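You operate a simulated robot arm through the tools that you are given. There is no shell and no other tool.

You run a simulated two-armed robot. Do the job below in one go: nothing can be reset, and whatever is moved stays where it is left.

JOB
Test the large green bulb and sort it by what the tester shows.
Fine: stand it in the tester socket, clamp it with the purple lever, push the green button once, open the lever; good standing on the yellow tray, dud in the black tub; leave the other bulbs. Where these are worked on the way, their far stop is far enough and under half their travel is too little: purple lever.

The check looks at the end state, three seconds after you hand in, the way a careful person would. Anything else that was tipped, shoved, dropped, spilled or broken makes it a failure.

ROBOT AND FRAMES
Two 7-joint arms with fingered hands on one trunk that stands fixed in place. Base frame: the origin is at the foot of the trunk, x ahead of it, y to its left, z up; the work surface is at about z = 0.855. Readings come in m, degrees, newtons and seconds.
The left shoulder is at [0.099, 0.128, 1.086], the right one opposite. Payload 5 kg a hand.
The TCP of each hand is the grasp point between the finger pads, 0.037 m short of the fingertips. In the tool frame z runs along the fingers and y along their closing line. Largest opening 0.124 m; the body of the gripper starts 0.043 m behind the TCP. The gripper is a hand of 3 fingers: y runs from the thumb to the fingers, the wrist lies at [-0.021, -0.116, -0.203] in the tool frame, and closing takes about 1.5 s.
Orientation is that of the tool frame in the base frame, as [roll, pitch, yaw] about the fixed x, y, z axes, in that order (R = Rz(yaw) Ry(pitch) Rx(roll)). With the fingers straight down and the wrist toward the robot, the tool's x, y and z point along [0, 1, 0], [1, 0, 0] and [0, 0, -1] of the base frame.

CONTROLS
- The arms move only by the tool jog_arm. It takes "left_commands", "right_commands" or both (then of equal length, played together; a hand with none holds still); each is a list of rows, each an object (a shift or turn left out is 0, a gripper value left out holds the last) with "dp": the shift along the tool's x, y, z in m, a list of three; "rot": the turn, a rotation vector about the tool's x, y, z in degrees, a list of three. In form: [{"dp": [dx, dy, dz], "rot": [rx, ry, rz]}, ...]. A call has 1 to 20 rows; each row is the pose to reach, as a shift and turn from the pose commanded when the call began, along the tool's axes at that moment. "left_gripper" and "right_gripper" are, for a hand that has rows, the opening, from 0 (shut) to 1 (fully open), set as the call begins (left out, the last holds). Rows are played at 5 a second. More than 0.05 m and 8.6 degrees between two rows, or a gripper value outside its range, and nothing of the call is played. Where a pose cannot be reached the arm comes as near as it can. A force on the tool above 40 N (or 10 N above the force at the start of the call, whichever is more), or a blocked arm, ends the call early, and 0.2 s more pass. Each finger travels about 0.045 m/s and halts on what it meets, pressing with about 33 N; the grip force reading is that of the motor and also rises with nothing between the fingers. The clock runs only during rows and for 0.2 s after the last one: add rows that repeat a pose to give the fingers time. The reply holds the time, the measured pose of the TCP, the force on the tool along the base axes, the opening and the grip force, in the units named above and with some noise, with the torque about the TCP (base axes, N m) and any sound that the robot's microphone picked up.
- Cameras (640 x 400 px; columns grow to the right, rows downward): "scene" is now at [0.2656, 0.0106, 1.263]; the picture's right is [-0.10, -0.99, 0.00], its down [-0.35, 0.04, -0.94] and it looks along [0.93, -0.09, -0.35] (base axes); focal length 214 px, centre (320, 200). "left" rides on the left gripper at [-0.072, -0.104, -0.154] in its tool frame; the picture's right is [-0.83, -0.26, 0.49], its down [0.51, -0.72, 0.47] and it looks along [0.23, 0.64, 0.73] (tool axes); focal length 243 px, centre (320, 200). "right" rides on the right gripper at [0.072, -0.104, -0.154] in its tool frame; the picture's right is [-0.83, 0.26, -0.49], its down [-0.51, -0.72, 0.47] and it looks along [-0.23, 0.64, 0.73] (tool axes); focal length 243 px, centre (320, 200). There is no depth. A picture from a camera that has moved, and an enlarged one, comes with that camera's place and axes in the base frame and with its lens. The place of the scene camera against the robot may be out by one fixed shift of up to 0.025 m in any direction.
- capture(camera): a new picture of that camera. The clock stands still meanwhile.
- lift_body(by): slides the trunk up (or, below 0, down) by that many m; the arms and the scene camera ride with it, the base frame stays. It gives what a move gives, with no picture.
- curl_fingers(index, middle, thumb_bend, thumb_turn, hand): sets how far each is bent, from 0 (flat) to 1 (curled in); at 0.3 the hand is open as for a grip, at 0.7 the pads meet at the TCP. One left out holds its place. A second passes; each finger stops where it meets its share of the squeeze, and holds until it gets a number again. A gripper value or a shape takes the hand back. It gives what a move gives, with no picture; readings hold the bend of each and the force on the fingers (four entries, about 0 where the hand has none), thumb and palm. thumb_turn goes from beside the hand (0) to across from the fingers (1), as for a grip.
- preshape(shape, hand): the hand has 3 fingers and takes this shape, open, in about a second: jaw (thumb against the fingers, like two jaws); tri (thumb and two fingers); tip (a fingertip pinch); poke (one finger out to press); point (the index stretched); flat (the hand flat); cup (the hand cupped); fist (a fist). The gripper value then closes the fingers along that shape, each until it touches; the sizes above hold for jaw. It gives what a move gives, with no picture.
- aim_head(pan, tilt): turns the head with the scene camera to pan (to the left, within 80 degrees either way) and tilt (down, from -29 to 69), counted from straight ahead of the robot. It gives what a move gives.
- close_up(camera, box): a new picture of the part [left, top, right, bottom] of that camera's present view, enlarged. The clock stands still meanwhile.
- sign_off(): hands the job in; it is judged then, once.

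Nothing tells you positions but the pictures and the camera data. Unless the task says otherwise, let go and move clear before handing in.

The tools are called after ">>>" by a JSON object that holds its "api" and its "payload". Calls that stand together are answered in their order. jog_arm: Moves the arms, as the interface text tells. Its arguments: {"type":"object","properties":{"left_commands":{"type":"array","items":{"type":"object","properties":{"dp":{"type":"array","items":{"type":"number"}},"rot":{"type":"array","items":{"type":"number"}}}}},"left_gripper":{"type":"number"},"right_commands":{"type":"array","items":{"type":"object","properties":{"dp":{"type":"array","items":{"type":"number"}},"rot":{"type":"array","items":{"type":"number"}}}}},"right_gripper":{"type":"number"}},"required":[]} The other tools are called the same way: lift_body (by) slides the trunk up or down; preshape (shape, hand) gives the hand a shape; curl_fingers (index, middle, thumb_bend, thumb_turn, hand) moves the fingers one by one; aim_head (pan, tilt) turns the head that bears the scene camera; capture (camera) takes a picture; close_up (camera, box) takes an enlarged picture of a part of a camera's view; sign_off () hands the job in.

At the start:

```text
t: 0.0
left_tcp_pos: [0.6722, 0.1613, 1.2257]
left_ee_rot: [-180.0, -0.1, 89.9]
left_wrist_force: [0.7, 0.6, 0.9]
left_wrist_torque: [-0.02, -0.01, -0.03]
left_finger_gap: 0.1238
left_finger_force: 0.1
left_shape: jaw
left_bend: [0.3, 0.3, 0.3, 0.98]
left_finger forces: [0.0, 0.0, 0.0, 0.0, 0.0, 0.0]
right_tcp_pos: [0.6149, -0.3963, 1.2219]
right_ee_rot: [180.0, 0.0, 90.0]
right_wrist_force: [-0.1, 0.3, -0.2]
right_wrist_torque: [0.0, 0.01, -0.02]
right_finger_gap: 0.1237
right_finger_force: 0.1
right_shape: jaw
right_bend: [0.3, 0.3, 0.3, 0.98]
right_finger forces: [0.0, 0.0, 0.0, 0.0, 0.0, 0.0]
trunk travel left (down, up): [-0.275, 0.288]
head pan, tilt: [-5.8, 20.4]
```

scene: 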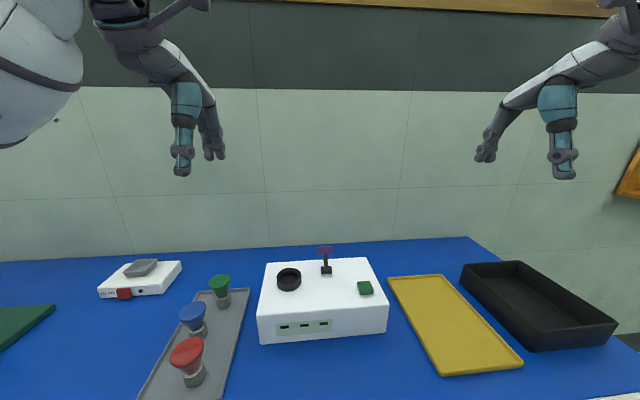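
right: 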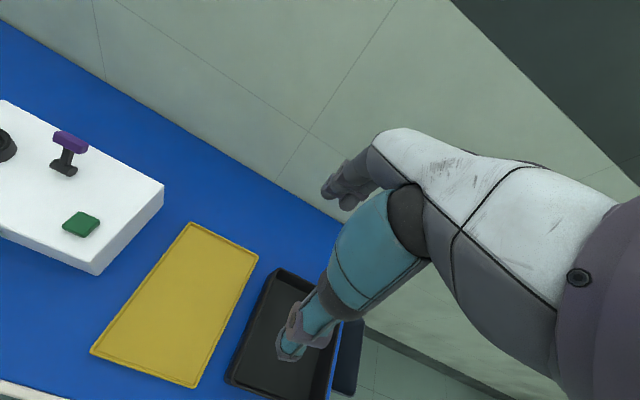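
left: 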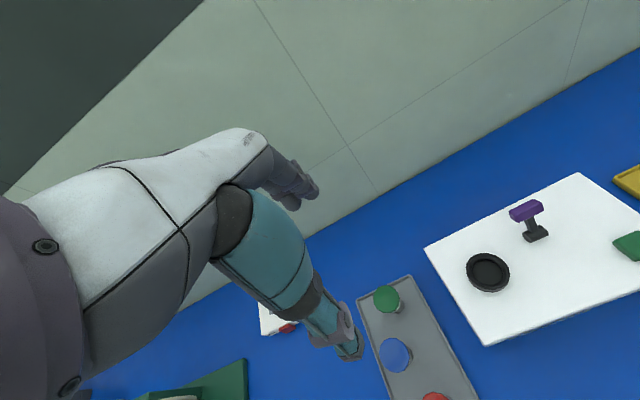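

I see a white tester box with a black socket, a purple lever and a green button in the middle. Three bulbs (green, blue, red) stand on a grey tray to its left, with a yellow tray and black tub to the right. First I'll look closer.

>>> {"api": "close_up", "payload": {"camera": "scene", "box": [130, 230, 290, 400]}}

>>> {"api": "close_up", "payload": {"camera": "scene", "box": [245, 235, 405, 355]}}

>>> {"api": "close_up", "payload": {"camera": "left", "box": [330, 180, 640, 400]}}

>>> {"api": "aim_head", "payload": {"pan": 0, "tilt": 45}}

>>> {"api": "capture", "payload": {"camera": "scene"}}

```text
2.35 times, centred on (210, 315) of scene
camera zoom: at [0.2656, 0.0106, 1.263], right [-0.1, -0.99, 0.0], down [-0.35, 0.04, -0.94], along [0.93, -0.09, -0.35], focal length 505 px, centre (579, -71)
```

zoom: 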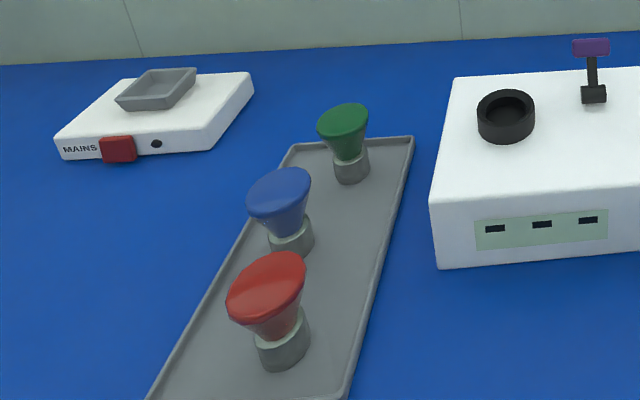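

```text
3.33 times, centred on (325, 295) of scene
camera zoom: at [0.2656, 0.0106, 1.263], right [-0.1, -0.99, 0.0], down [-0.35, 0.04, -0.94], along [0.93, -0.09, -0.35], focal length 715 px, centre (303, -117)
```

zoom: 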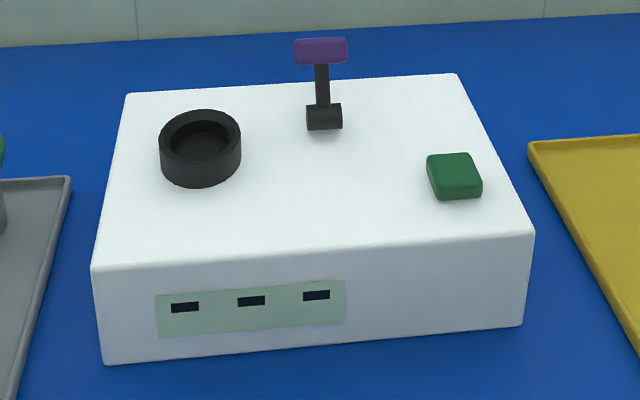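

```text
1.82 times, centred on (485, 290) of left
camera zoom: at [0.5692, 0.0877, 1.3788], right [-0.26, -0.83, -0.49], down [-0.72, 0.51, -0.47], along [0.64, 0.23, -0.73], focal length 441 px, centre (20, 36)
```

zoom: 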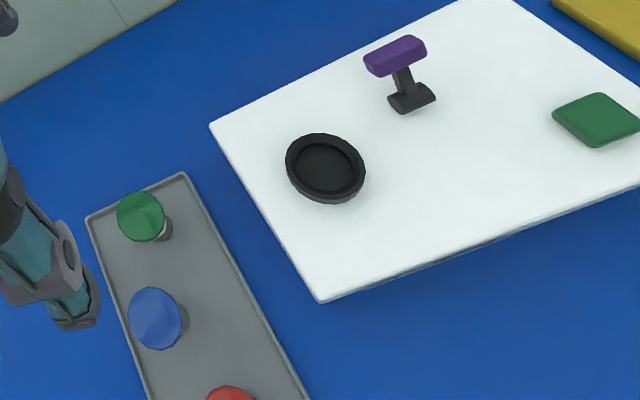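

```text
t: 0.9
left_tcp_pos: [0.6732, 0.1613, 1.2247]
left_ee_rot: [180.0, 0.0, 90.1]
left_wrist_force: [-0.9, 0.5, 0.4]
left_wrist_torque: [0.0, 0.0, 0.01]
left_finger_gap: 0.1236
left_finger_force: 0.0
left_shape: jaw
left_bend: [0.3, 0.3, 0.3, 0.98]
left_finger forces: [0.0, 0.1, 0.0, 0.1, 0.1, 0.0]
right_tcp_pos: [0.6137, -0.3969, 1.2224]
right_ee_rot: [179.9, -0.1, 90.0]
right_wrist_force: [0.4, 1.0, 0.4]
right_wrist_torque: [0.02, -0.02, -0.01]
right_finger_gap: 0.1232
right_finger_force: 0.1
right_shape: jaw
right_bend: [0.3, 0.3, 0.3, 0.98]
right_finger forces: [0.0, 0.1, 0.0, 0.1, 0.0, 0.0]
trunk travel left (down, up): [-0.275, 0.288]
head pan, tilt: [0.0, 45.0]
```

```text
taken
camera scene: at [0.2544, 0.0199, 1.2251], right [0.0, -1.0, 0.0], down [-0.71, 0.0, -0.71], along [0.71, 0.0, -0.71], focal length 214 px, centre (320, 200)
```

scene: 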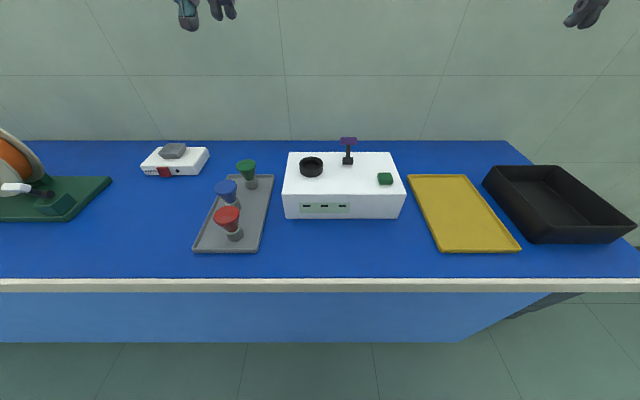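

I see one green bulb on the grey tray, and some other items at the far left. I'll look around for any other green bulb before measuring.

>>> {"api": "aim_head", "payload": {"pan": 45, "tilt": 40}}

>>> {"api": "capture", "payload": {"camera": "scene"}}

>>> {"api": "aim_head", "payload": {"pan": -40, "tilt": 40}}

>>> {"api": "capture", "payload": {"camera": "scene"}}

>>> {"api": "aim_head", "payload": {"pan": 10, "tilt": 35}}

>>> {"api": "close_up", "payload": {"camera": "scene", "box": [220, 150, 360, 260]}}

>>> {"api": "capture", "payload": {"camera": "scene"}}

```text
t: 2.0
left_tcp_pos: [0.673, 0.1595, 1.2267]
left_ee_rot: [-180.0, -0.1, 90.0]
left_wrist_force: [-0.5, -0.5, 0.4]
left_wrist_torque: [0.02, -0.01, -0.02]
left_finger_gap: 0.1235
left_finger_force: 0.0
left_shape: jaw
left_bend: [0.3, 0.3, 0.3, 0.98]
left_finger forces: [0.0, 0.0, 0.0, 0.0, 0.0, 0.0]
right_tcp_pos: [0.6148, -0.3965, 1.2204]
right_ee_rot: [180.0, -0.1, 89.9]
right_wrist_force: [0.7, 0.1, 0.5]
right_wrist_torque: [0.01, 0.01, -0.04]
right_finger_gap: 0.1235
right_finger_force: 0.0
right_shape: jaw
right_bend: [0.3, 0.3, 0.3, 0.98]
right_finger forces: [0.0, 0.0, 0.1, 0.1, 0.0, 0.1]
trunk travel left (down, up): [-0.275, 0.288]
head pan, tilt: [45.0, 40.0]
```

```text
taken
camera scene: at [0.2332, 0.08, 1.2323], right [0.71, -0.71, 0.0], down [-0.45, -0.45, -0.77], along [0.54, 0.54, -0.64], focal length 214 px, centre (320, 200)
```

scene: 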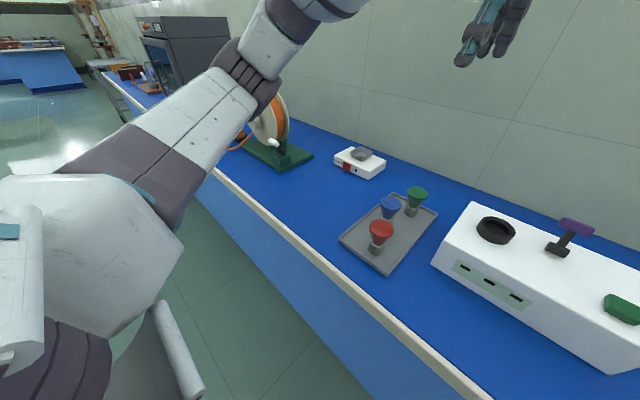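

```text
t: 3.6
left_tcp_pos: [0.673, 0.1609, 1.2256]
left_ee_rot: [-180.0, 0.0, 90.0]
left_wrist_force: [-0.2, 0.1, 0.1]
left_wrist_torque: [0.0, 0.0, 0.01]
left_finger_gap: 0.1235
left_finger_force: 0.0
left_shape: jaw
left_bend: [0.3, 0.3, 0.3, 0.98]
left_finger forces: [0.0, 0.0, 0.0, 0.0, 0.0, 0.1]
right_tcp_pos: [0.6139, -0.3962, 1.2215]
right_ee_rot: [-179.9, -0.1, 90.0]
right_wrist_force: [0.9, 0.7, -0.1]
right_wrist_torque: [0.02, -0.01, -0.01]
right_finger_gap: 0.1238
right_finger_force: 0.1
right_shape: jaw
right_bend: [0.3, 0.3, 0.3, 0.98]
right_finger forces: [0.1, 0.0, 0.1, 0.0, 0.0, 0.0]
trunk travel left (down, up): [-0.275, 0.288]
head pan, tilt: [-40.0, 40.0]
```

```text
taken
camera scene: at [0.2382, -0.0347, 1.2323], right [-0.64, -0.77, 0.0], down [-0.49, 0.41, -0.77], along [0.59, -0.49, -0.64], focal length 214 px, centre (320, 200)
```

scene: 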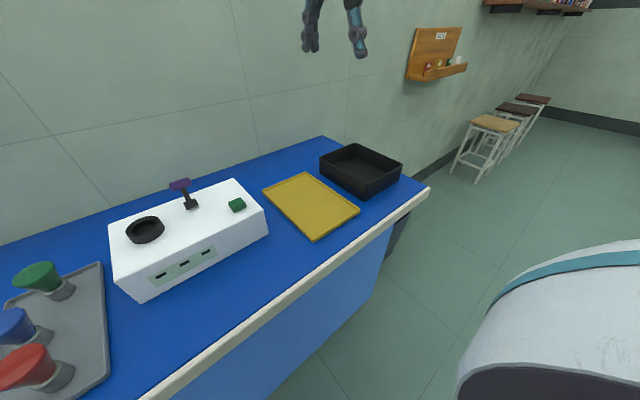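

```text
t: 4.8
left_tcp_pos: [0.673, 0.161, 1.225]
left_ee_rot: [180.0, 0.1, 90.0]
left_wrist_force: [-0.8, 1.1, 0.5]
left_wrist_torque: [0.02, 0.0, -0.03]
left_finger_gap: 0.1237
left_finger_force: 0.0
left_shape: jaw
left_bend: [0.3, 0.3, 0.3, 0.98]
left_finger forces: [0.0, 0.0, 0.0, 0.0, 0.0, 0.0]
right_tcp_pos: [0.6141, -0.3967, 1.2213]
right_ee_rot: [180.0, 0.0, 90.1]
right_wrist_force: [0.2, -0.7, 1.1]
right_wrist_torque: [0.0, 0.04, -0.03]
right_finger_gap: 0.1238
right_finger_force: 0.0
right_shape: jaw
right_bend: [0.3, 0.3, 0.3, 0.98]
right_finger forces: [0.1, 0.0, 0.1, 0.1, 0.0, 0.0]
trunk travel left (down, up): [-0.275, 0.288]
head pan, tilt: [10.0, 35.0]
```

```text
3.64 times, centred on (290, 205) of scene
camera zoom: at [0.2598, 0.0351, 1.2398], right [0.17, -0.98, 0.0], down [-0.56, -0.1, -0.82], along [0.81, 0.14, -0.57], focal length 780 px, centre (429, 182)
```

zoom: 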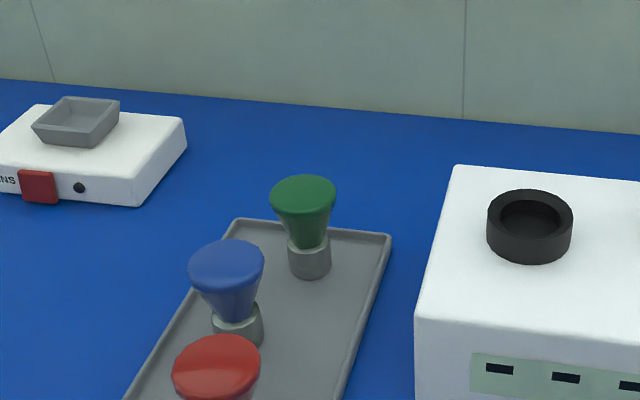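

```text
taken
camera scene: at [0.2598, 0.0351, 1.2398], right [0.17, -0.98, 0.0], down [-0.56, -0.1, -0.82], along [0.81, 0.14, -0.57], focal length 214 px, centre (320, 200)
```

scene: 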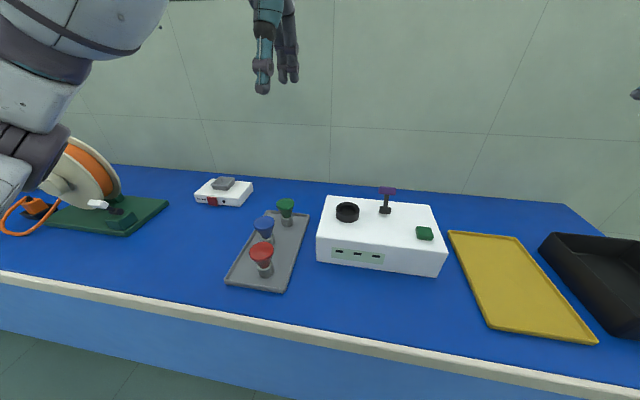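

The only green bulb is on the grey tray. I'll zoom in on the tester panel, the mains box and the bulbs.

>>> {"api": "close_up", "payload": {"camera": "scene", "box": [180, 165, 270, 221]}}

>>> {"api": "close_up", "payload": {"camera": "scene", "box": [310, 180, 450, 280]}}

>>> {"api": "close_up", "payload": {"camera": "scene", "box": [225, 190, 325, 295]}}

>>> {"api": "close_up", "payload": {"camera": "scene", "box": [440, 220, 640, 350]}}

>>> {"api": "close_up", "payload": {"camera": "scene", "box": [0, 120, 180, 240]}}

```text
7.11 times, centred on (225, 193) of scene
camera zoom: at [0.2598, 0.0351, 1.2398], right [0.17, -0.98, 0.0], down [-0.56, -0.1, -0.82], along [0.81, 0.14, -0.57], focal length 1525 px, centre (996, 250)
```

zoom: 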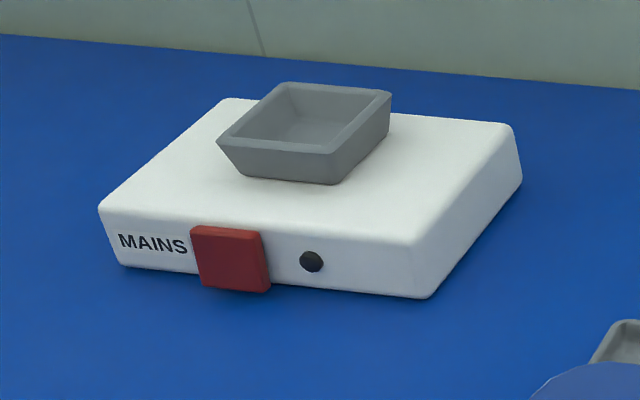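

```text
4.00 times, centred on (380, 230) of scene
camera zoom: at [0.2598, 0.0351, 1.2398], right [0.17, -0.98, 0.0], down [-0.56, -0.1, -0.82], along [0.81, 0.14, -0.57], focal length 858 px, centre (80, 80)
```

zoom: 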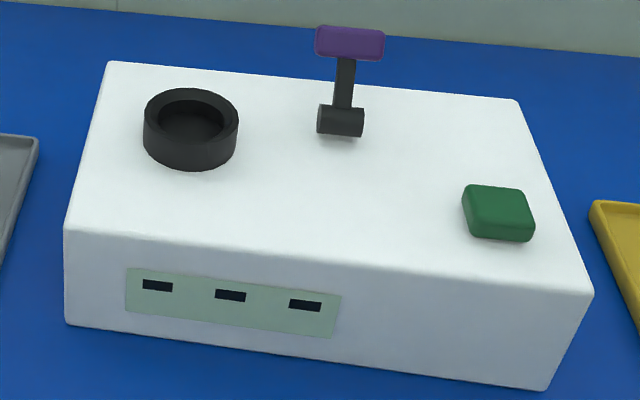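

```text
3.81 times, centred on (275, 242) of scene
camera zoom: at [0.2598, 0.0351, 1.2398], right [0.17, -0.98, 0.0], down [-0.56, -0.1, -0.82], along [0.81, 0.14, -0.57], focal length 817 px, centre (491, 38)
```

zoom: 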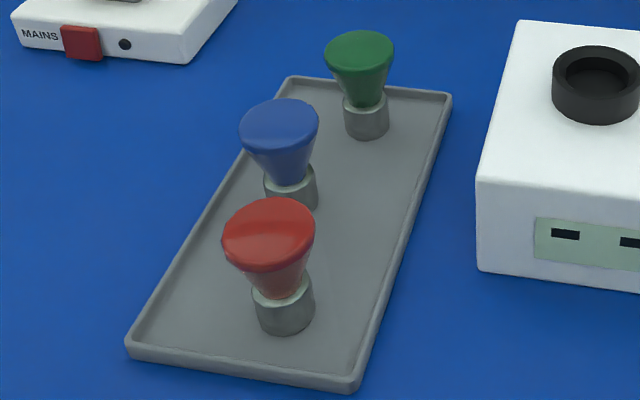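

```text
3.08 times, centred on (540, 285) of scene
camera zoom: at [0.2598, 0.0351, 1.2398], right [0.17, -0.98, 0.0], down [-0.56, -0.1, -0.82], along [0.81, 0.14, -0.57], focal length 660 px, centre (-357, -62)
```

zoom: 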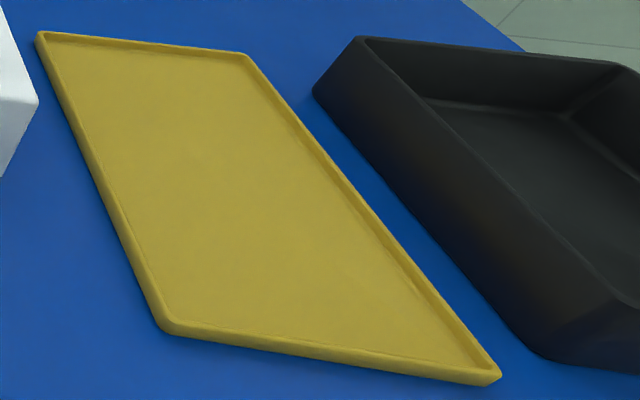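

```text
3.33 times, centred on (90, 180) of scene
camera zoom: at [0.2598, 0.0351, 1.2398], right [0.17, -0.98, 0.0], down [-0.56, -0.1, -0.82], along [0.81, 0.14, -0.57], focal length 715 px, centre (1087, 267)
```

zoom: 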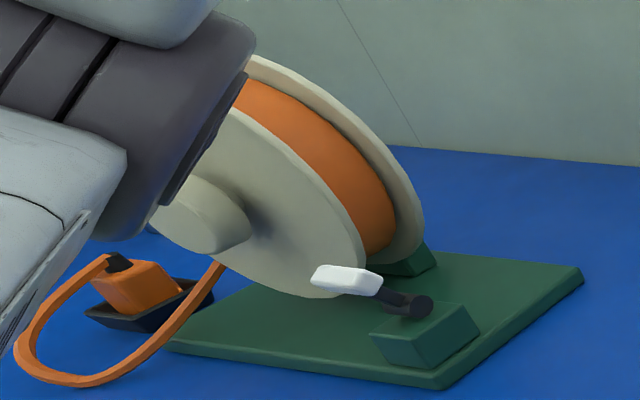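

Everything's laid out: bulb about (0.685, 0.178), socket about (0.66, 0.02), lever about (0.69, -0.067), tester top z≈0.926. I'll bring both hands lower, still well clear, to triangulate with the wrist cameras.

>>> {"api": "jog_arm", "payload": {"left_commands": [{"dp": [0.012, -0.01, 0.025]}, {"dp": [0.024, -0.02, 0.05]}, {"dp": [0.036, -0.03, 0.075]}, {"dp": [0.048, -0.04, 0.1]}, {"dp": [0.059, -0.05, 0.125]}], "right_commands": [{"dp": [0.03, -0.003, 0.024]}, {"dp": [0.06, -0.006, 0.048]}, {"dp": [0.09, -0.009, 0.072]}, {"dp": [0.12, -0.012, 0.096]}, {"dp": [0.146, -0.014, 0.12]}]}}

>>> {"api": "capture", "payload": {"camera": "left"}}

>>> {"api": "capture", "payload": {"camera": "right"}}

>>> {"api": "capture", "payload": {"camera": "scene"}}

```text
t: 6.0
left_tcp_pos: [0.6232, 0.2216, 1.1044]
left_ee_rot: [179.9, 0.1, 90.0]
left_wrist_force: [0.5, 0.7, -0.1]
left_wrist_torque: [-0.02, 0.01, -0.04]
left_finger_gap: 0.1238
left_finger_force: 0.1
left_shape: jaw
left_bend: [0.3, 0.3, 0.3, 0.98]
left_finger forces: [0.1, 0.0, 0.0, 0.0, 0.1, 0.1]
right_tcp_pos: [0.5999, -0.2485, 1.1012]
right_ee_rot: [179.9, 0.0, 90.1]
right_wrist_force: [-0.2, -0.5, 0.6]
right_wrist_torque: [-0.04, 0.01, 0.0]
right_finger_gap: 0.1236
right_finger_force: 0.1
right_shape: jaw
right_bend: [0.3, 0.3, 0.3, 0.98]
right_finger forces: [0.1, 0.0, 0.1, 0.0, 0.0, 0.0]
trunk travel left (down, up): [-0.275, 0.288]
head pan, tilt: [10.0, 35.0]
```

```text
taken
camera left: at [0.5184, 0.1483, 1.2561], right [-0.26, -0.83, -0.49], down [-0.72, 0.51, -0.47], along [0.64, 0.23, -0.73], focal length 243 px, centre (320, 200)
```

left: 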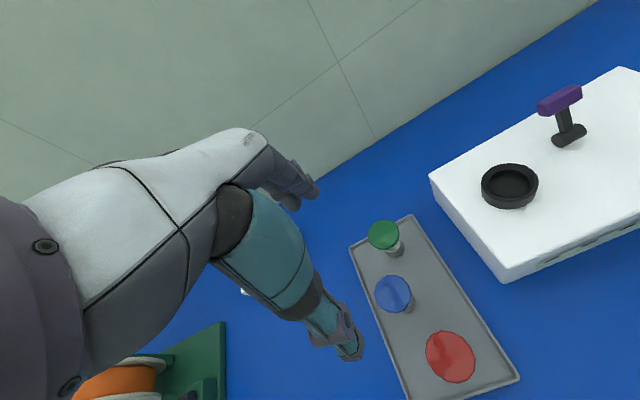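

```text
taken
camera right: at [0.4951, -0.1756, 1.2545], right [0.26, -0.83, 0.49], down [-0.72, -0.51, -0.47], along [0.64, -0.23, -0.73], focal length 243 px, centre (320, 200)
```

right: 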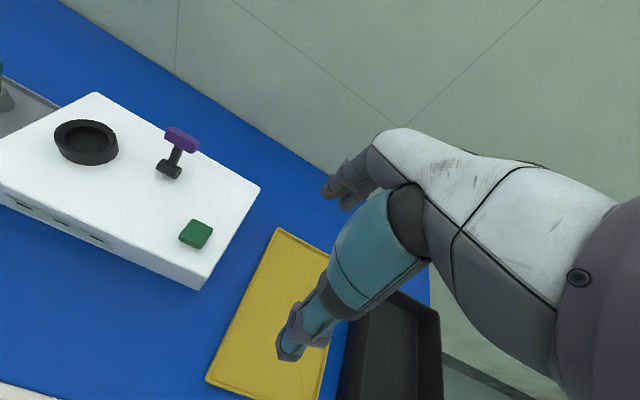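

```text
taken
camera scene: at [0.2602, 0.0365, 1.2397], right [0.17, -0.98, 0.0], down [-0.57, -0.1, -0.82], along [0.81, 0.14, -0.57], focal length 214 px, centre (320, 200)
```

scene: 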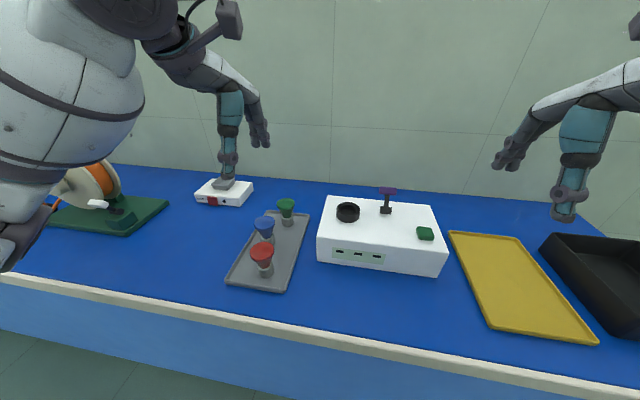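

Both hands have clear views of the tester and bulb. I'll zoom in for precise pixel readings.

>>> {"api": "close_up", "payload": {"camera": "left", "box": [340, 200, 440, 262]}}

>>> {"api": "close_up", "payload": {"camera": "left", "box": [420, 60, 640, 290]}}

>>> {"api": "close_up", "payload": {"camera": "right", "box": [0, 80, 270, 295]}}

```text
6.40 times, centred on (390, 231) of left
camera zoom: at [0.5184, 0.1483, 1.2561], right [-0.26, -0.83, -0.49], down [-0.72, 0.51, -0.47], along [0.64, 0.23, -0.73], focal length 1553 px, centre (-128, 2)
```

zoom: 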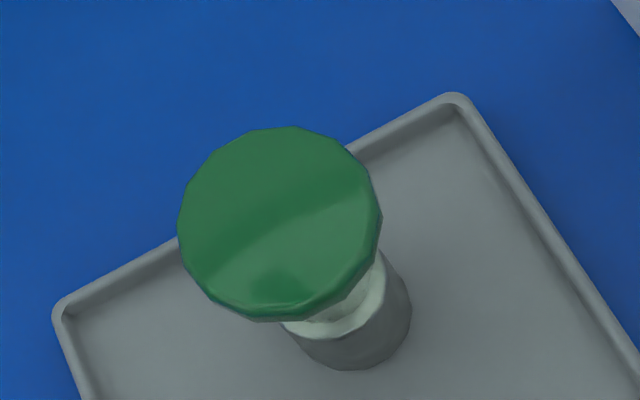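

```text
1.74 times, centred on (530, 175) of left
camera zoom: at [0.5184, 0.1483, 1.2561], right [-0.26, -0.83, -0.49], down [-0.72, 0.51, -0.47], along [0.64, 0.23, -0.73], focal length 422 px, centre (-45, 244)
```

zoom: 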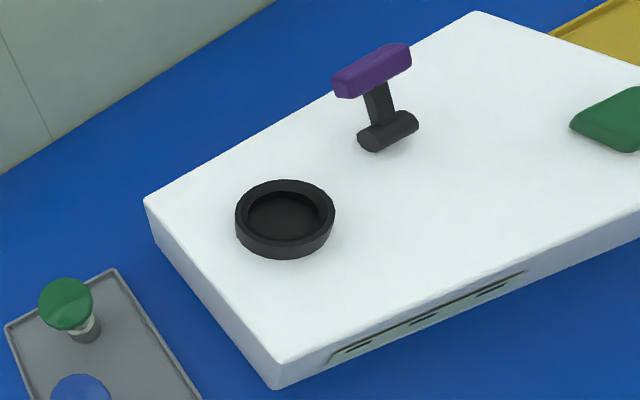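

```text
1.86 times, centred on (135, 188) of right
camera zoom: at [0.4951, -0.1756, 1.2545], right [0.26, -0.83, 0.49], down [-0.72, -0.51, -0.47], along [0.64, -0.23, -0.73], focal length 451 px, centre (664, 223)
```

zoom: 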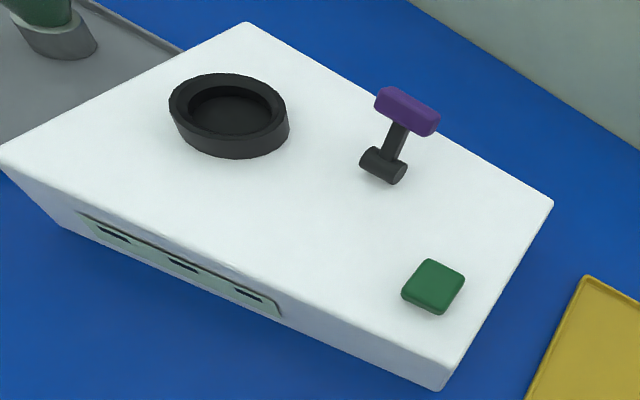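

Bulb is at about (0.685, 0.178), top at z≈0.932; the socket rim is at (0.656, 0.020, 0.953); the button is at (0.617, -0.138, 0.945). I'll turn the left hand 90° so its jaws close along y (clear of the blue bulb) and bring it above the green bulb.

>>> {"api": "jog_arm", "payload": {"left_commands": [{"dp": [-0.004, 0.005, 0.002], "rot": [0, 0, 8]}, {"dp": [-0.008, 0.01, 0.004], "rot": [0, 0, 16]}, {"dp": [-0.012, 0.015, 0.006], "rot": [0, 0, 24]}, {"dp": [-0.016, 0.02, 0.008], "rot": [0, 0, 32]}, {"dp": [-0.02, 0.025, 0.01], "rot": [0, 0, 40]}, {"dp": [-0.024, 0.03, 0.012], "rot": [0, 0, 48]}, {"dp": [-0.028, 0.036, 0.014], "rot": [0, 0, 56]}, {"dp": [-0.032, 0.042, 0.016], "rot": [0, 0, 64]}, {"dp": [-0.036, 0.048, 0.018], "rot": [0, 0, 72]}, {"dp": [-0.04, 0.054, 0.02], "rot": [0, 0, 80]}, {"dp": [-0.043, 0.06, 0.022], "rot": [0, 0, 88]}, {"dp": [-0.0435, 0.062, 0.024], "rot": [0, 0, 90]}, {"dp": [-0.0435, 0.062, 0.024], "rot": [0, 0, 90]}], "left_gripper": 0.7}}

>>> {"api": "capture", "payload": {"camera": "left"}}

>>> {"api": "capture", "payload": {"camera": "scene"}}

>>> {"api": "capture", "payload": {"camera": "right"}}

```text
t: 8.8
left_tcp_pos: [0.6861, 0.1751, 1.0772]
left_ee_rot: [-180.0, 0.0, -0.1]
left_wrist_force: [-0.1, 0.2, -0.1]
left_wrist_torque: [-0.03, -0.03, -0.01]
left_finger_gap: 0.0872
left_finger_force: 0.1
left_shape: jaw
left_bend: [0.27, 0.37, 0.58, 0.99]
left_finger forces: [0.0, 0.0, 0.0, 0.0, 0.0, 0.0]
right_tcp_pos: [0.6001, -0.2514, 1.1014]
right_ee_rot: [-180.0, 0.0, 90.0]
right_wrist_force: [-0.5, 0.4, 0.5]
right_wrist_torque: [-0.03, 0.02, -0.01]
right_finger_gap: 0.1237
right_finger_force: 0.0
right_shape: jaw
right_bend: [0.3, 0.3, 0.3, 0.98]
right_finger forces: [0.1, 0.0, 0.0, 0.1, 0.1, 0.1]
trunk travel left (down, up): [-0.275, 0.288]
head pan, tilt: [10.0, 35.0]
```

```text
taken
camera left: at [0.6133, 0.2795, 1.2303], right [-0.83, 0.26, -0.49], down [0.51, 0.72, -0.47], along [0.23, -0.64, -0.73], focal length 243 px, centre (320, 200)
```

left: 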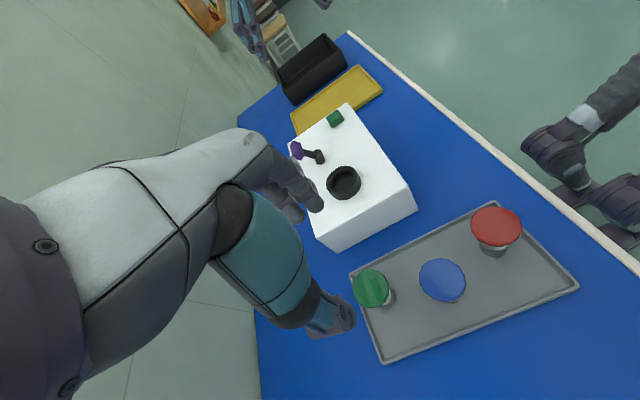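

```text
taken
camera scene: at [0.2598, 0.0351, 1.2398], right [0.17, -0.98, 0.0], down [-0.56, -0.1, -0.82], along [0.81, 0.14, -0.57], focal length 214 px, centre (320, 200)
```

scene: 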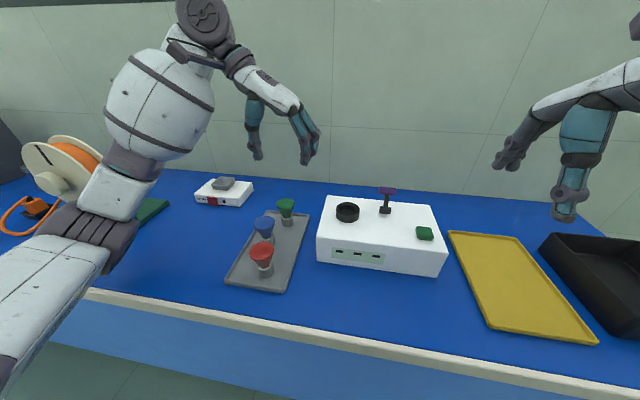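

```text
taken
camera right: at [0.4947, -0.1772, 1.2546], right [0.26, -0.83, 0.49], down [-0.72, -0.51, -0.47], along [0.64, -0.23, -0.73], focal length 243 px, centre (320, 200)
```

right: 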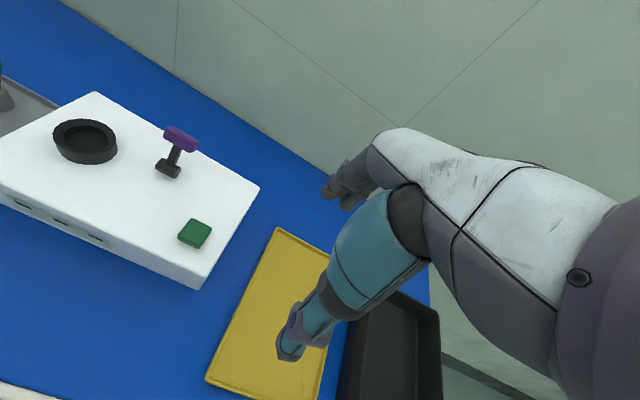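

The hand is now above the green bulb with jaws along y. I'll check alignment closely before going down.

>>> {"api": "close_up", "payload": {"camera": "left", "box": [240, 150, 440, 350]}}

>>> {"api": "close_up", "payload": {"camera": "scene", "box": [220, 80, 340, 240]}}

```text
2.00 times, centred on (340, 250) of left
camera zoom: at [0.6133, 0.2795, 1.2303], right [-0.83, 0.26, -0.49], down [0.51, 0.72, -0.47], along [0.23, -0.64, -0.73], focal length 485 px, centre (280, 100)
```

zoom: 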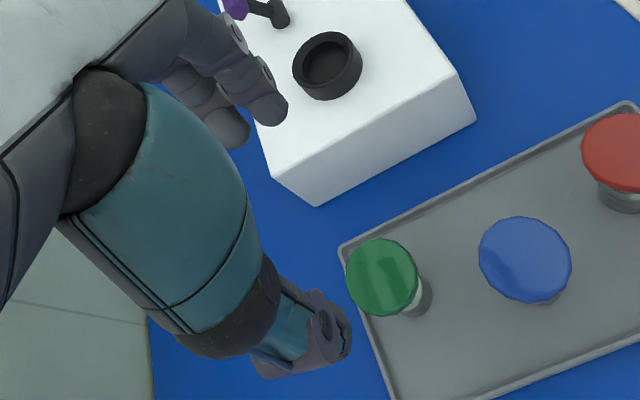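

```text
2.50 times, centred on (280, 160) of scene
camera zoom: at [0.2598, 0.0351, 1.2398], right [0.17, -0.98, 0.0], down [-0.56, -0.1, -0.82], along [0.81, 0.14, -0.57], focal length 536 px, centre (420, 300)
```

zoom: 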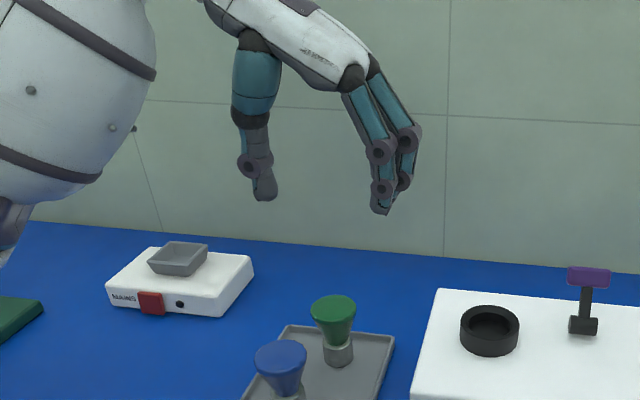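

Refined estimate: bulb axis at about (0.687, 0.179), top about z≈0.92. I'll descend to just above it and look again.

>>> {"api": "jog_arm", "payload": {"left_commands": [{"dp": [0.001, -0.004, 0.03]}, {"dp": [0.001, -0.004, 0.06]}, {"dp": [0.001, -0.004, 0.08]}, {"dp": [0.001, -0.004, 0.08]}], "left_gripper": 0.7}}

>>> {"api": "close_up", "payload": {"camera": "left", "box": [200, 140, 480, 400]}}

>>> {"api": "close_up", "payload": {"camera": "scene", "box": [220, 120, 340, 240]}}

>>> {"api": "close_up", "payload": {"camera": "right", "box": [0, 0, 160, 120]}}

```text
t: 10.0
left_tcp_pos: [0.6848, 0.1713, 1.0285]
left_ee_rot: [-179.5, -2.9, 0.0]
left_wrist_force: [0.1, 0.3, 0.7]
left_wrist_torque: [-0.01, -0.01, -0.03]
left_finger_gap: 0.0872
left_finger_force: 0.1
left_shape: jaw
left_bend: [0.27, 0.37, 0.58, 0.99]
left_finger forces: [0.0, 0.0, 0.0, 0.1, 0.0, 0.0]
right_tcp_pos: [0.5946, -0.2622, 1.1001]
right_ee_rot: [179.8, -0.6, 90.0]
right_wrist_force: [-0.3, -0.6, 0.2]
right_wrist_torque: [0.0, 0.01, -0.02]
right_finger_gap: 0.1235
right_finger_force: 0.0
right_shape: jaw
right_bend: [0.3, 0.3, 0.3, 0.98]
right_finger forces: [0.1, 0.0, 0.1, 0.1, 0.0, 0.1]
trunk travel left (down, up): [-0.275, 0.288]
head pan, tilt: [10.0, 35.0]
stopped in row 4 (left hand): the arm was blocked; the commanded pose is now the measured one
```

```text
1.54 times, centred on (340, 270) of left
camera zoom: at [0.6041, 0.2735, 1.1779], right [-0.8, 0.27, -0.53], down [0.53, 0.73, -0.44], along [0.27, -0.63, -0.73], focal length 373 px, centre (289, 92)
```

zoom: 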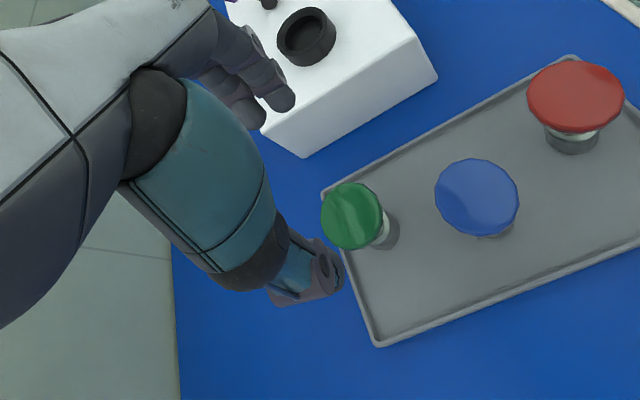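

```text
3.33 times, centred on (280, 180) of scene
camera zoom: at [0.2542, 0.0214, 1.2397], right [0.17, -0.98, -0.01], down [-0.56, -0.09, -0.82], along [0.81, 0.15, -0.57], focal length 715 px, centre (453, 267)
```

zoom: 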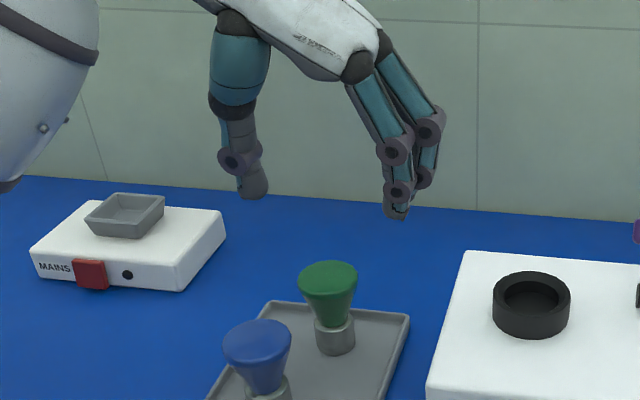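

```text
3.33 times, centred on (80, 60) of right
camera zoom: at [0.489, -0.1908, 1.2532], right [0.26, -0.84, 0.48], down [-0.72, -0.5, -0.48], along [0.64, -0.22, -0.73], focal length 809 px, centre (1120, 667)
```

zoom: 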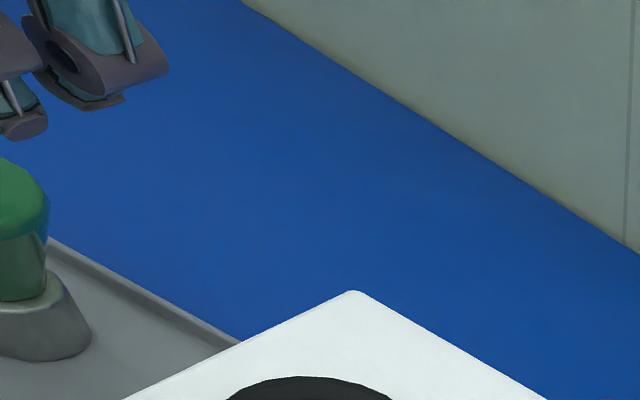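

The left arm got blocked, probably the elbow or forearm against the table edge. I'll back up first and look at the left side.

>>> {"api": "jog_arm", "payload": {"left_commands": [{"dp": [0, 0, -0.025], "rot": [0, -1.5, 0]}, {"dp": [0, 0, -0.05], "rot": [0, -2.9, 0]}]}}

>>> {"api": "aim_head", "payload": {"pan": 50, "tilt": 35}}

>>> {"api": "capture", "payload": {"camera": "scene"}}

```text
t: 10.6
left_tcp_pos: [0.6854, 0.1774, 1.0683]
left_ee_rot: [-179.7, 0.9, 0.1]
left_wrist_force: [0.0, -1.4, 1.3]
left_wrist_torque: [0.11, -0.05, 0.02]
left_finger_gap: 0.0873
left_finger_force: 0.0
left_shape: jaw
left_bend: [0.27, 0.37, 0.58, 0.99]
left_finger forces: [0.0, 0.1, 0.0, 0.0, 0.1, 0.1]
right_tcp_pos: [0.5971, -0.2556, 1.1013]
right_ee_rot: [179.9, -0.3, 90.0]
right_wrist_force: [-0.4, -1.3, 0.5]
right_wrist_torque: [0.11, -0.02, 0.03]
right_finger_gap: 0.1238
right_finger_force: 0.1
right_shape: jaw
right_bend: [0.3, 0.3, 0.3, 0.98]
right_finger forces: [0.0, 0.0, 0.0, 0.0, 0.1, 0.0]
trunk travel left (down, up): [-0.275, 0.288]
head pan, tilt: [10.0, 35.0]
```

```text
t: 11.7
left_tcp_pos: [0.6879, 0.1807, 1.0682]
left_ee_rot: [-179.9, 0.9, 0.2]
left_wrist_force: [0.2, -0.5, 0.0]
left_wrist_torque: [-0.01, -0.05, 0.0]
left_finger_gap: 0.0871
left_finger_force: 0.0
left_shape: jaw
left_bend: [0.27, 0.37, 0.58, 0.99]
left_finger forces: [0.0, 0.1, 0.0, 0.0, 0.0, 0.1]
right_tcp_pos: [0.5994, -0.25, 1.101]
right_ee_rot: [-179.9, 0.0, 90.0]
right_wrist_force: [0.9, -0.8, 0.6]
right_wrist_torque: [-0.01, 0.03, 0.01]
right_finger_gap: 0.1235
right_finger_force: 0.1
right_shape: jaw
right_bend: [0.3, 0.3, 0.3, 0.98]
right_finger forces: [0.0, 0.0, 0.1, 0.0, 0.0, 0.0]
trunk travel left (down, up): [-0.275, 0.288]
head pan, tilt: [50.0, 35.0]
```

```text
taken
camera scene: at [0.2292, 0.0868, 1.24], right [0.77, -0.64, 0.0], down [-0.37, -0.44, -0.82], along [0.53, 0.63, -0.57], focal length 214 px, centre (320, 200)
```

scene: 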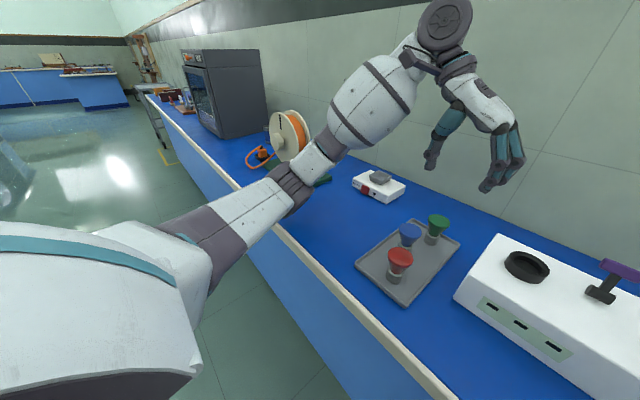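

The left elbow was about to rest on the table. I'll raise the trunk 0.15 m so the arms come in from above.

>>> {"api": "lift_body", "payload": {"by": 0.15}}

>>> {"api": "aim_head", "payload": {"pan": 5, "tilt": 45}}

>>> {"api": "capture", "payload": {"camera": "scene"}}

```text
t: 13.4
left_tcp_pos: [0.688, 0.1832, 1.2164]
left_ee_rot: [-179.9, 0.9, 0.2]
left_wrist_force: [0.1, -0.2, -0.2]
left_wrist_torque: [0.02, 0.01, -0.01]
left_finger_gap: 0.087
left_finger_force: 0.1
left_shape: jaw
left_bend: [0.27, 0.37, 0.58, 0.99]
left_finger forces: [0.0, 0.1, 0.0, 0.0, 0.0, 0.1]
right_tcp_pos: [0.5997, -0.2505, 1.2497]
right_ee_rot: [-179.9, 0.0, 90.1]
right_wrist_force: [0.0, 0.2, -0.4]
right_wrist_torque: [-0.01, 0.0, 0.0]
right_finger_gap: 0.1238
right_finger_force: 0.1
right_shape: jaw
right_bend: [0.3, 0.3, 0.3, 0.98]
right_finger forces: [0.1, 0.0, 0.0, 0.1, 0.0, 0.0]
trunk travel left (down, up): [-0.425, 0.138]
head pan, tilt: [50.0, 35.0]
```

```text
t: 14.5
left_tcp_pos: [0.6869, 0.1837, 1.218]
left_ee_rot: [-179.9, 0.9, 0.2]
left_wrist_force: [-0.9, 0.3, 0.5]
left_wrist_torque: [-0.01, 0.0, -0.01]
left_finger_gap: 0.0871
left_finger_force: 0.0
left_shape: jaw
left_bend: [0.27, 0.37, 0.58, 0.99]
left_finger forces: [0.0, 0.0, 0.1, 0.0, 0.1, 0.0]
right_tcp_pos: [0.5989, -0.2494, 1.2506]
right_ee_rot: [180.0, 0.0, 89.9]
right_wrist_force: [-0.2, 0.5, -0.8]
right_wrist_torque: [-0.03, 0.0, 0.0]
right_finger_gap: 0.1236
right_finger_force: 0.0
right_shape: jaw
right_bend: [0.3, 0.3, 0.3, 0.98]
right_finger forces: [0.0, 0.0, 0.0, 0.0, 0.0, 0.0]
trunk travel left (down, up): [-0.425, 0.138]
head pan, tilt: [5.0, 45.0]
```

```text
taken
camera scene: at [0.215, 0.027, 1.3795], right [0.09, -1.0, 0.0], down [-0.7, -0.06, -0.71], along [0.7, 0.06, -0.71], focal length 214 px, centre (320, 200)
```

scene: 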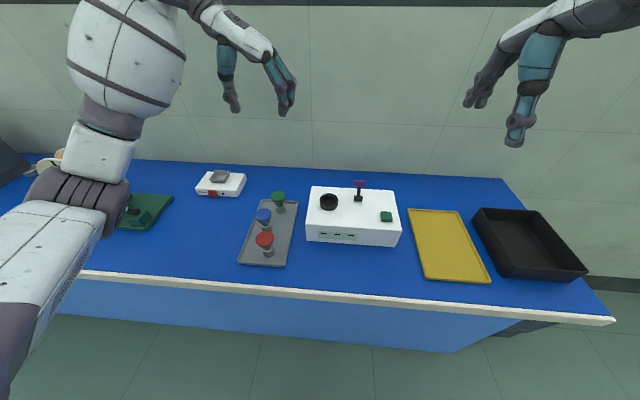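

Trunk is up and the elbow is clear. I'll now descend the left hand over the green bulb in stages.

>>> {"api": "jog_arm", "payload": {"left_commands": [{"dp": [0, 0.001, 0.04], "rot": [0, 0.9, 0]}, {"dp": [0, 0.002, 0.08], "rot": [0, 0.9, 0]}, {"dp": [0, 0.003, 0.12], "rot": [0, 0.9, 0]}, {"dp": [0, 0.0045, 0.16], "rot": [0, 0.9, 0]}, {"dp": [0, 0.0045, 0.2], "rot": [0, 0.9, 0]}, {"dp": [0, 0.0045, 0.215], "rot": [0, 0.9, 0]}, {"dp": [0, 0.0045, 0.215], "rot": [0, 0.9, 0]}]}}

>>> {"api": "capture", "payload": {"camera": "left"}}

>>> {"api": "close_up", "payload": {"camera": "left", "box": [200, 140, 480, 400]}}

>>> {"api": "close_up", "payload": {"camera": "scene", "box": [210, 130, 330, 230]}}

```text
t: 16.1
left_tcp_pos: [0.6846, 0.1786, 1.0025]
left_ee_rot: [-179.9, 0.0, 0.1]
left_wrist_force: [-0.1, 0.0, -0.6]
left_wrist_torque: [0.0, -0.03, -0.01]
left_finger_gap: 0.087
left_finger_force: 0.0
left_shape: jaw
left_bend: [0.27, 0.37, 0.58, 0.99]
left_finger forces: [0.0, 0.1, 0.1, 0.1, 0.0, 0.0]
right_tcp_pos: [0.598, -0.2502, 1.2513]
right_ee_rot: [180.0, 0.0, 90.1]
right_wrist_force: [0.2, 0.0, -0.8]
right_wrist_torque: [-0.01, -0.05, 0.03]
right_finger_gap: 0.1237
right_finger_force: 0.1
right_shape: jaw
right_bend: [0.3, 0.3, 0.3, 0.98]
right_finger forces: [0.0, 0.0, 0.0, 0.0, 0.0, 0.1]
trunk travel left (down, up): [-0.425, 0.138]
head pan, tilt: [5.0, 45.0]
```

```text
taken
camera left: at [0.6117, 0.2822, 1.1552], right [-0.83, 0.26, -0.49], down [0.51, 0.72, -0.47], along [0.23, -0.64, -0.73], focal length 243 px, centre (320, 200)
```

left: 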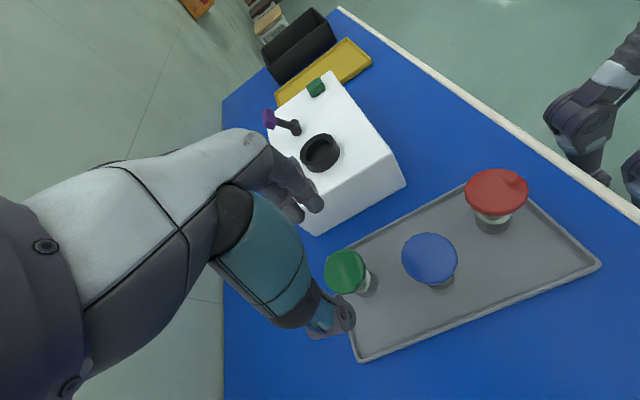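

```text
1.54 times, centred on (340, 270) of left
camera zoom: at [0.6117, 0.2822, 1.1552], right [-0.83, 0.26, -0.49], down [0.51, 0.72, -0.47], along [0.23, -0.64, -0.73], focal length 373 px, centre (289, 92)
```

zoom: 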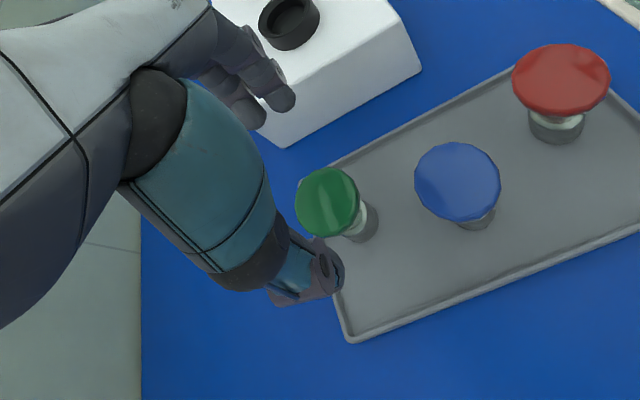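

```text
4.00 times, centred on (270, 180) of scene
camera zoom: at [0.2149, 0.027, 1.3795], right [0.09, -1.0, 0.0], down [-0.7, -0.06, -0.71], along [0.7, 0.06, -0.71], focal length 858 px, centre (520, 280)
```

zoom: 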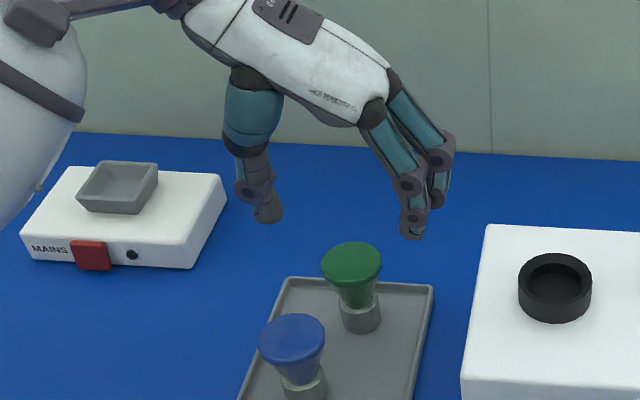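

Triangulation holds: bulb axis (0.688, 0.179), top ≈0.92. I'll descend so the jaws straddle the bulb, then check again.

>>> {"api": "jog_arm", "payload": {"left_commands": [{"dp": [0.0015, 0, 0.02]}, {"dp": [0.003, 0, 0.04]}, {"dp": [0.0035, 0, 0.06]}, {"dp": [0.0035, 0, 0.072]}, {"dp": [0.0035, 0, 0.072]}]}}

>>> {"api": "close_up", "payload": {"camera": "left", "box": [200, 140, 480, 400]}}

>>> {"api": "close_up", "payload": {"camera": "scene", "box": [210, 130, 330, 230]}}

>>> {"api": "capture", "payload": {"camera": "scene"}}

```text
t: 17.3
left_tcp_pos: [0.6859, 0.1796, 0.9302]
left_ee_rot: [-179.8, 0.0, 0.2]
left_wrist_force: [0.4, 0.3, 0.3]
left_wrist_torque: [0.01, -0.05, 0.04]
left_finger_gap: 0.0871
left_finger_force: 0.1
left_shape: jaw
left_bend: [0.27, 0.37, 0.58, 0.99]
left_finger forces: [0.0, 0.0, 0.1, 0.0, 0.1, 0.0]
right_tcp_pos: [0.599, -0.2501, 1.252]
right_ee_rot: [-180.0, 0.0, 90.0]
right_wrist_force: [-0.2, -0.4, -0.4]
right_wrist_torque: [0.0, 0.05, -0.01]
right_finger_gap: 0.1237
right_finger_force: 0.0
right_shape: jaw
right_bend: [0.3, 0.3, 0.3, 0.98]
right_finger forces: [0.1, 0.0, 0.0, 0.1, 0.0, 0.1]
trunk travel left (down, up): [-0.425, 0.138]
head pan, tilt: [5.0, 45.0]
```

```text
1.54 times, centred on (340, 270) of left
camera zoom: at [0.6138, 0.2835, 1.0834], right [-0.83, 0.26, -0.49], down [0.51, 0.72, -0.47], along [0.23, -0.64, -0.73], focal length 373 px, centre (289, 92)
```

zoom: 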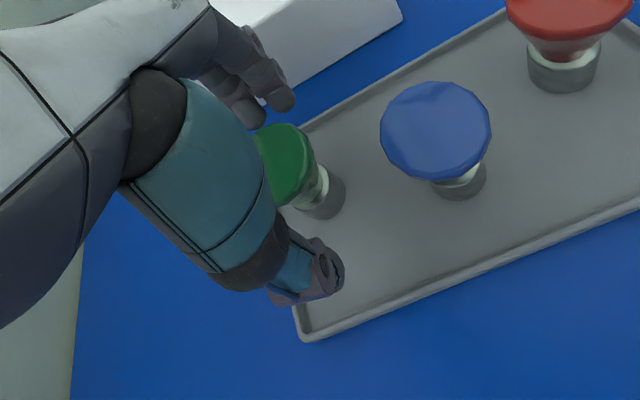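

```text
4.00 times, centred on (270, 180) of scene
camera zoom: at [0.2148, 0.0269, 1.3795], right [0.09, -1.0, 0.0], down [-0.7, -0.06, -0.71], along [0.7, 0.06, -0.71], focal length 858 px, centre (520, 280)
```

zoom: 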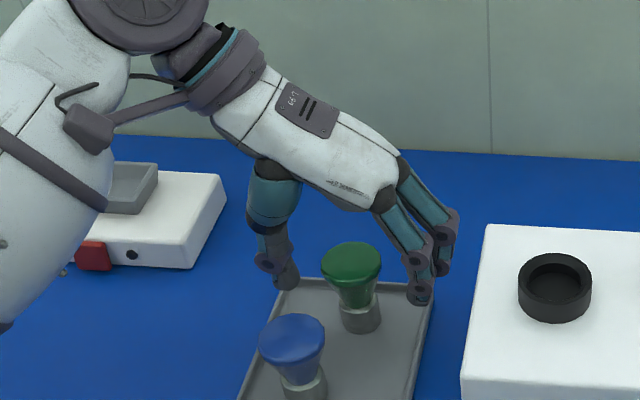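

```text
taken
camera scene: at [0.2148, 0.0269, 1.3795], right [0.09, -1.0, 0.0], down [-0.7, -0.06, -0.71], along [0.7, 0.06, -0.71], focal length 214 px, centre (320, 200)
```

scene: 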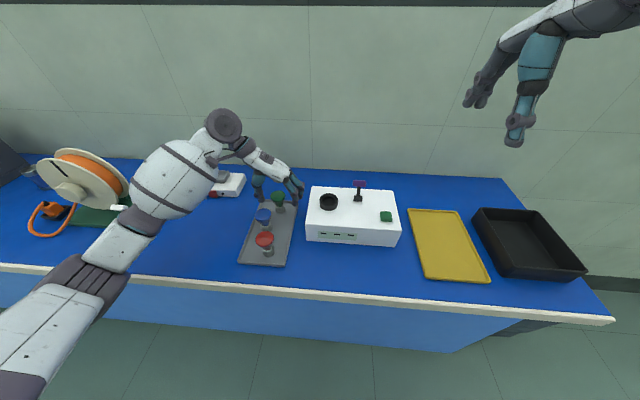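

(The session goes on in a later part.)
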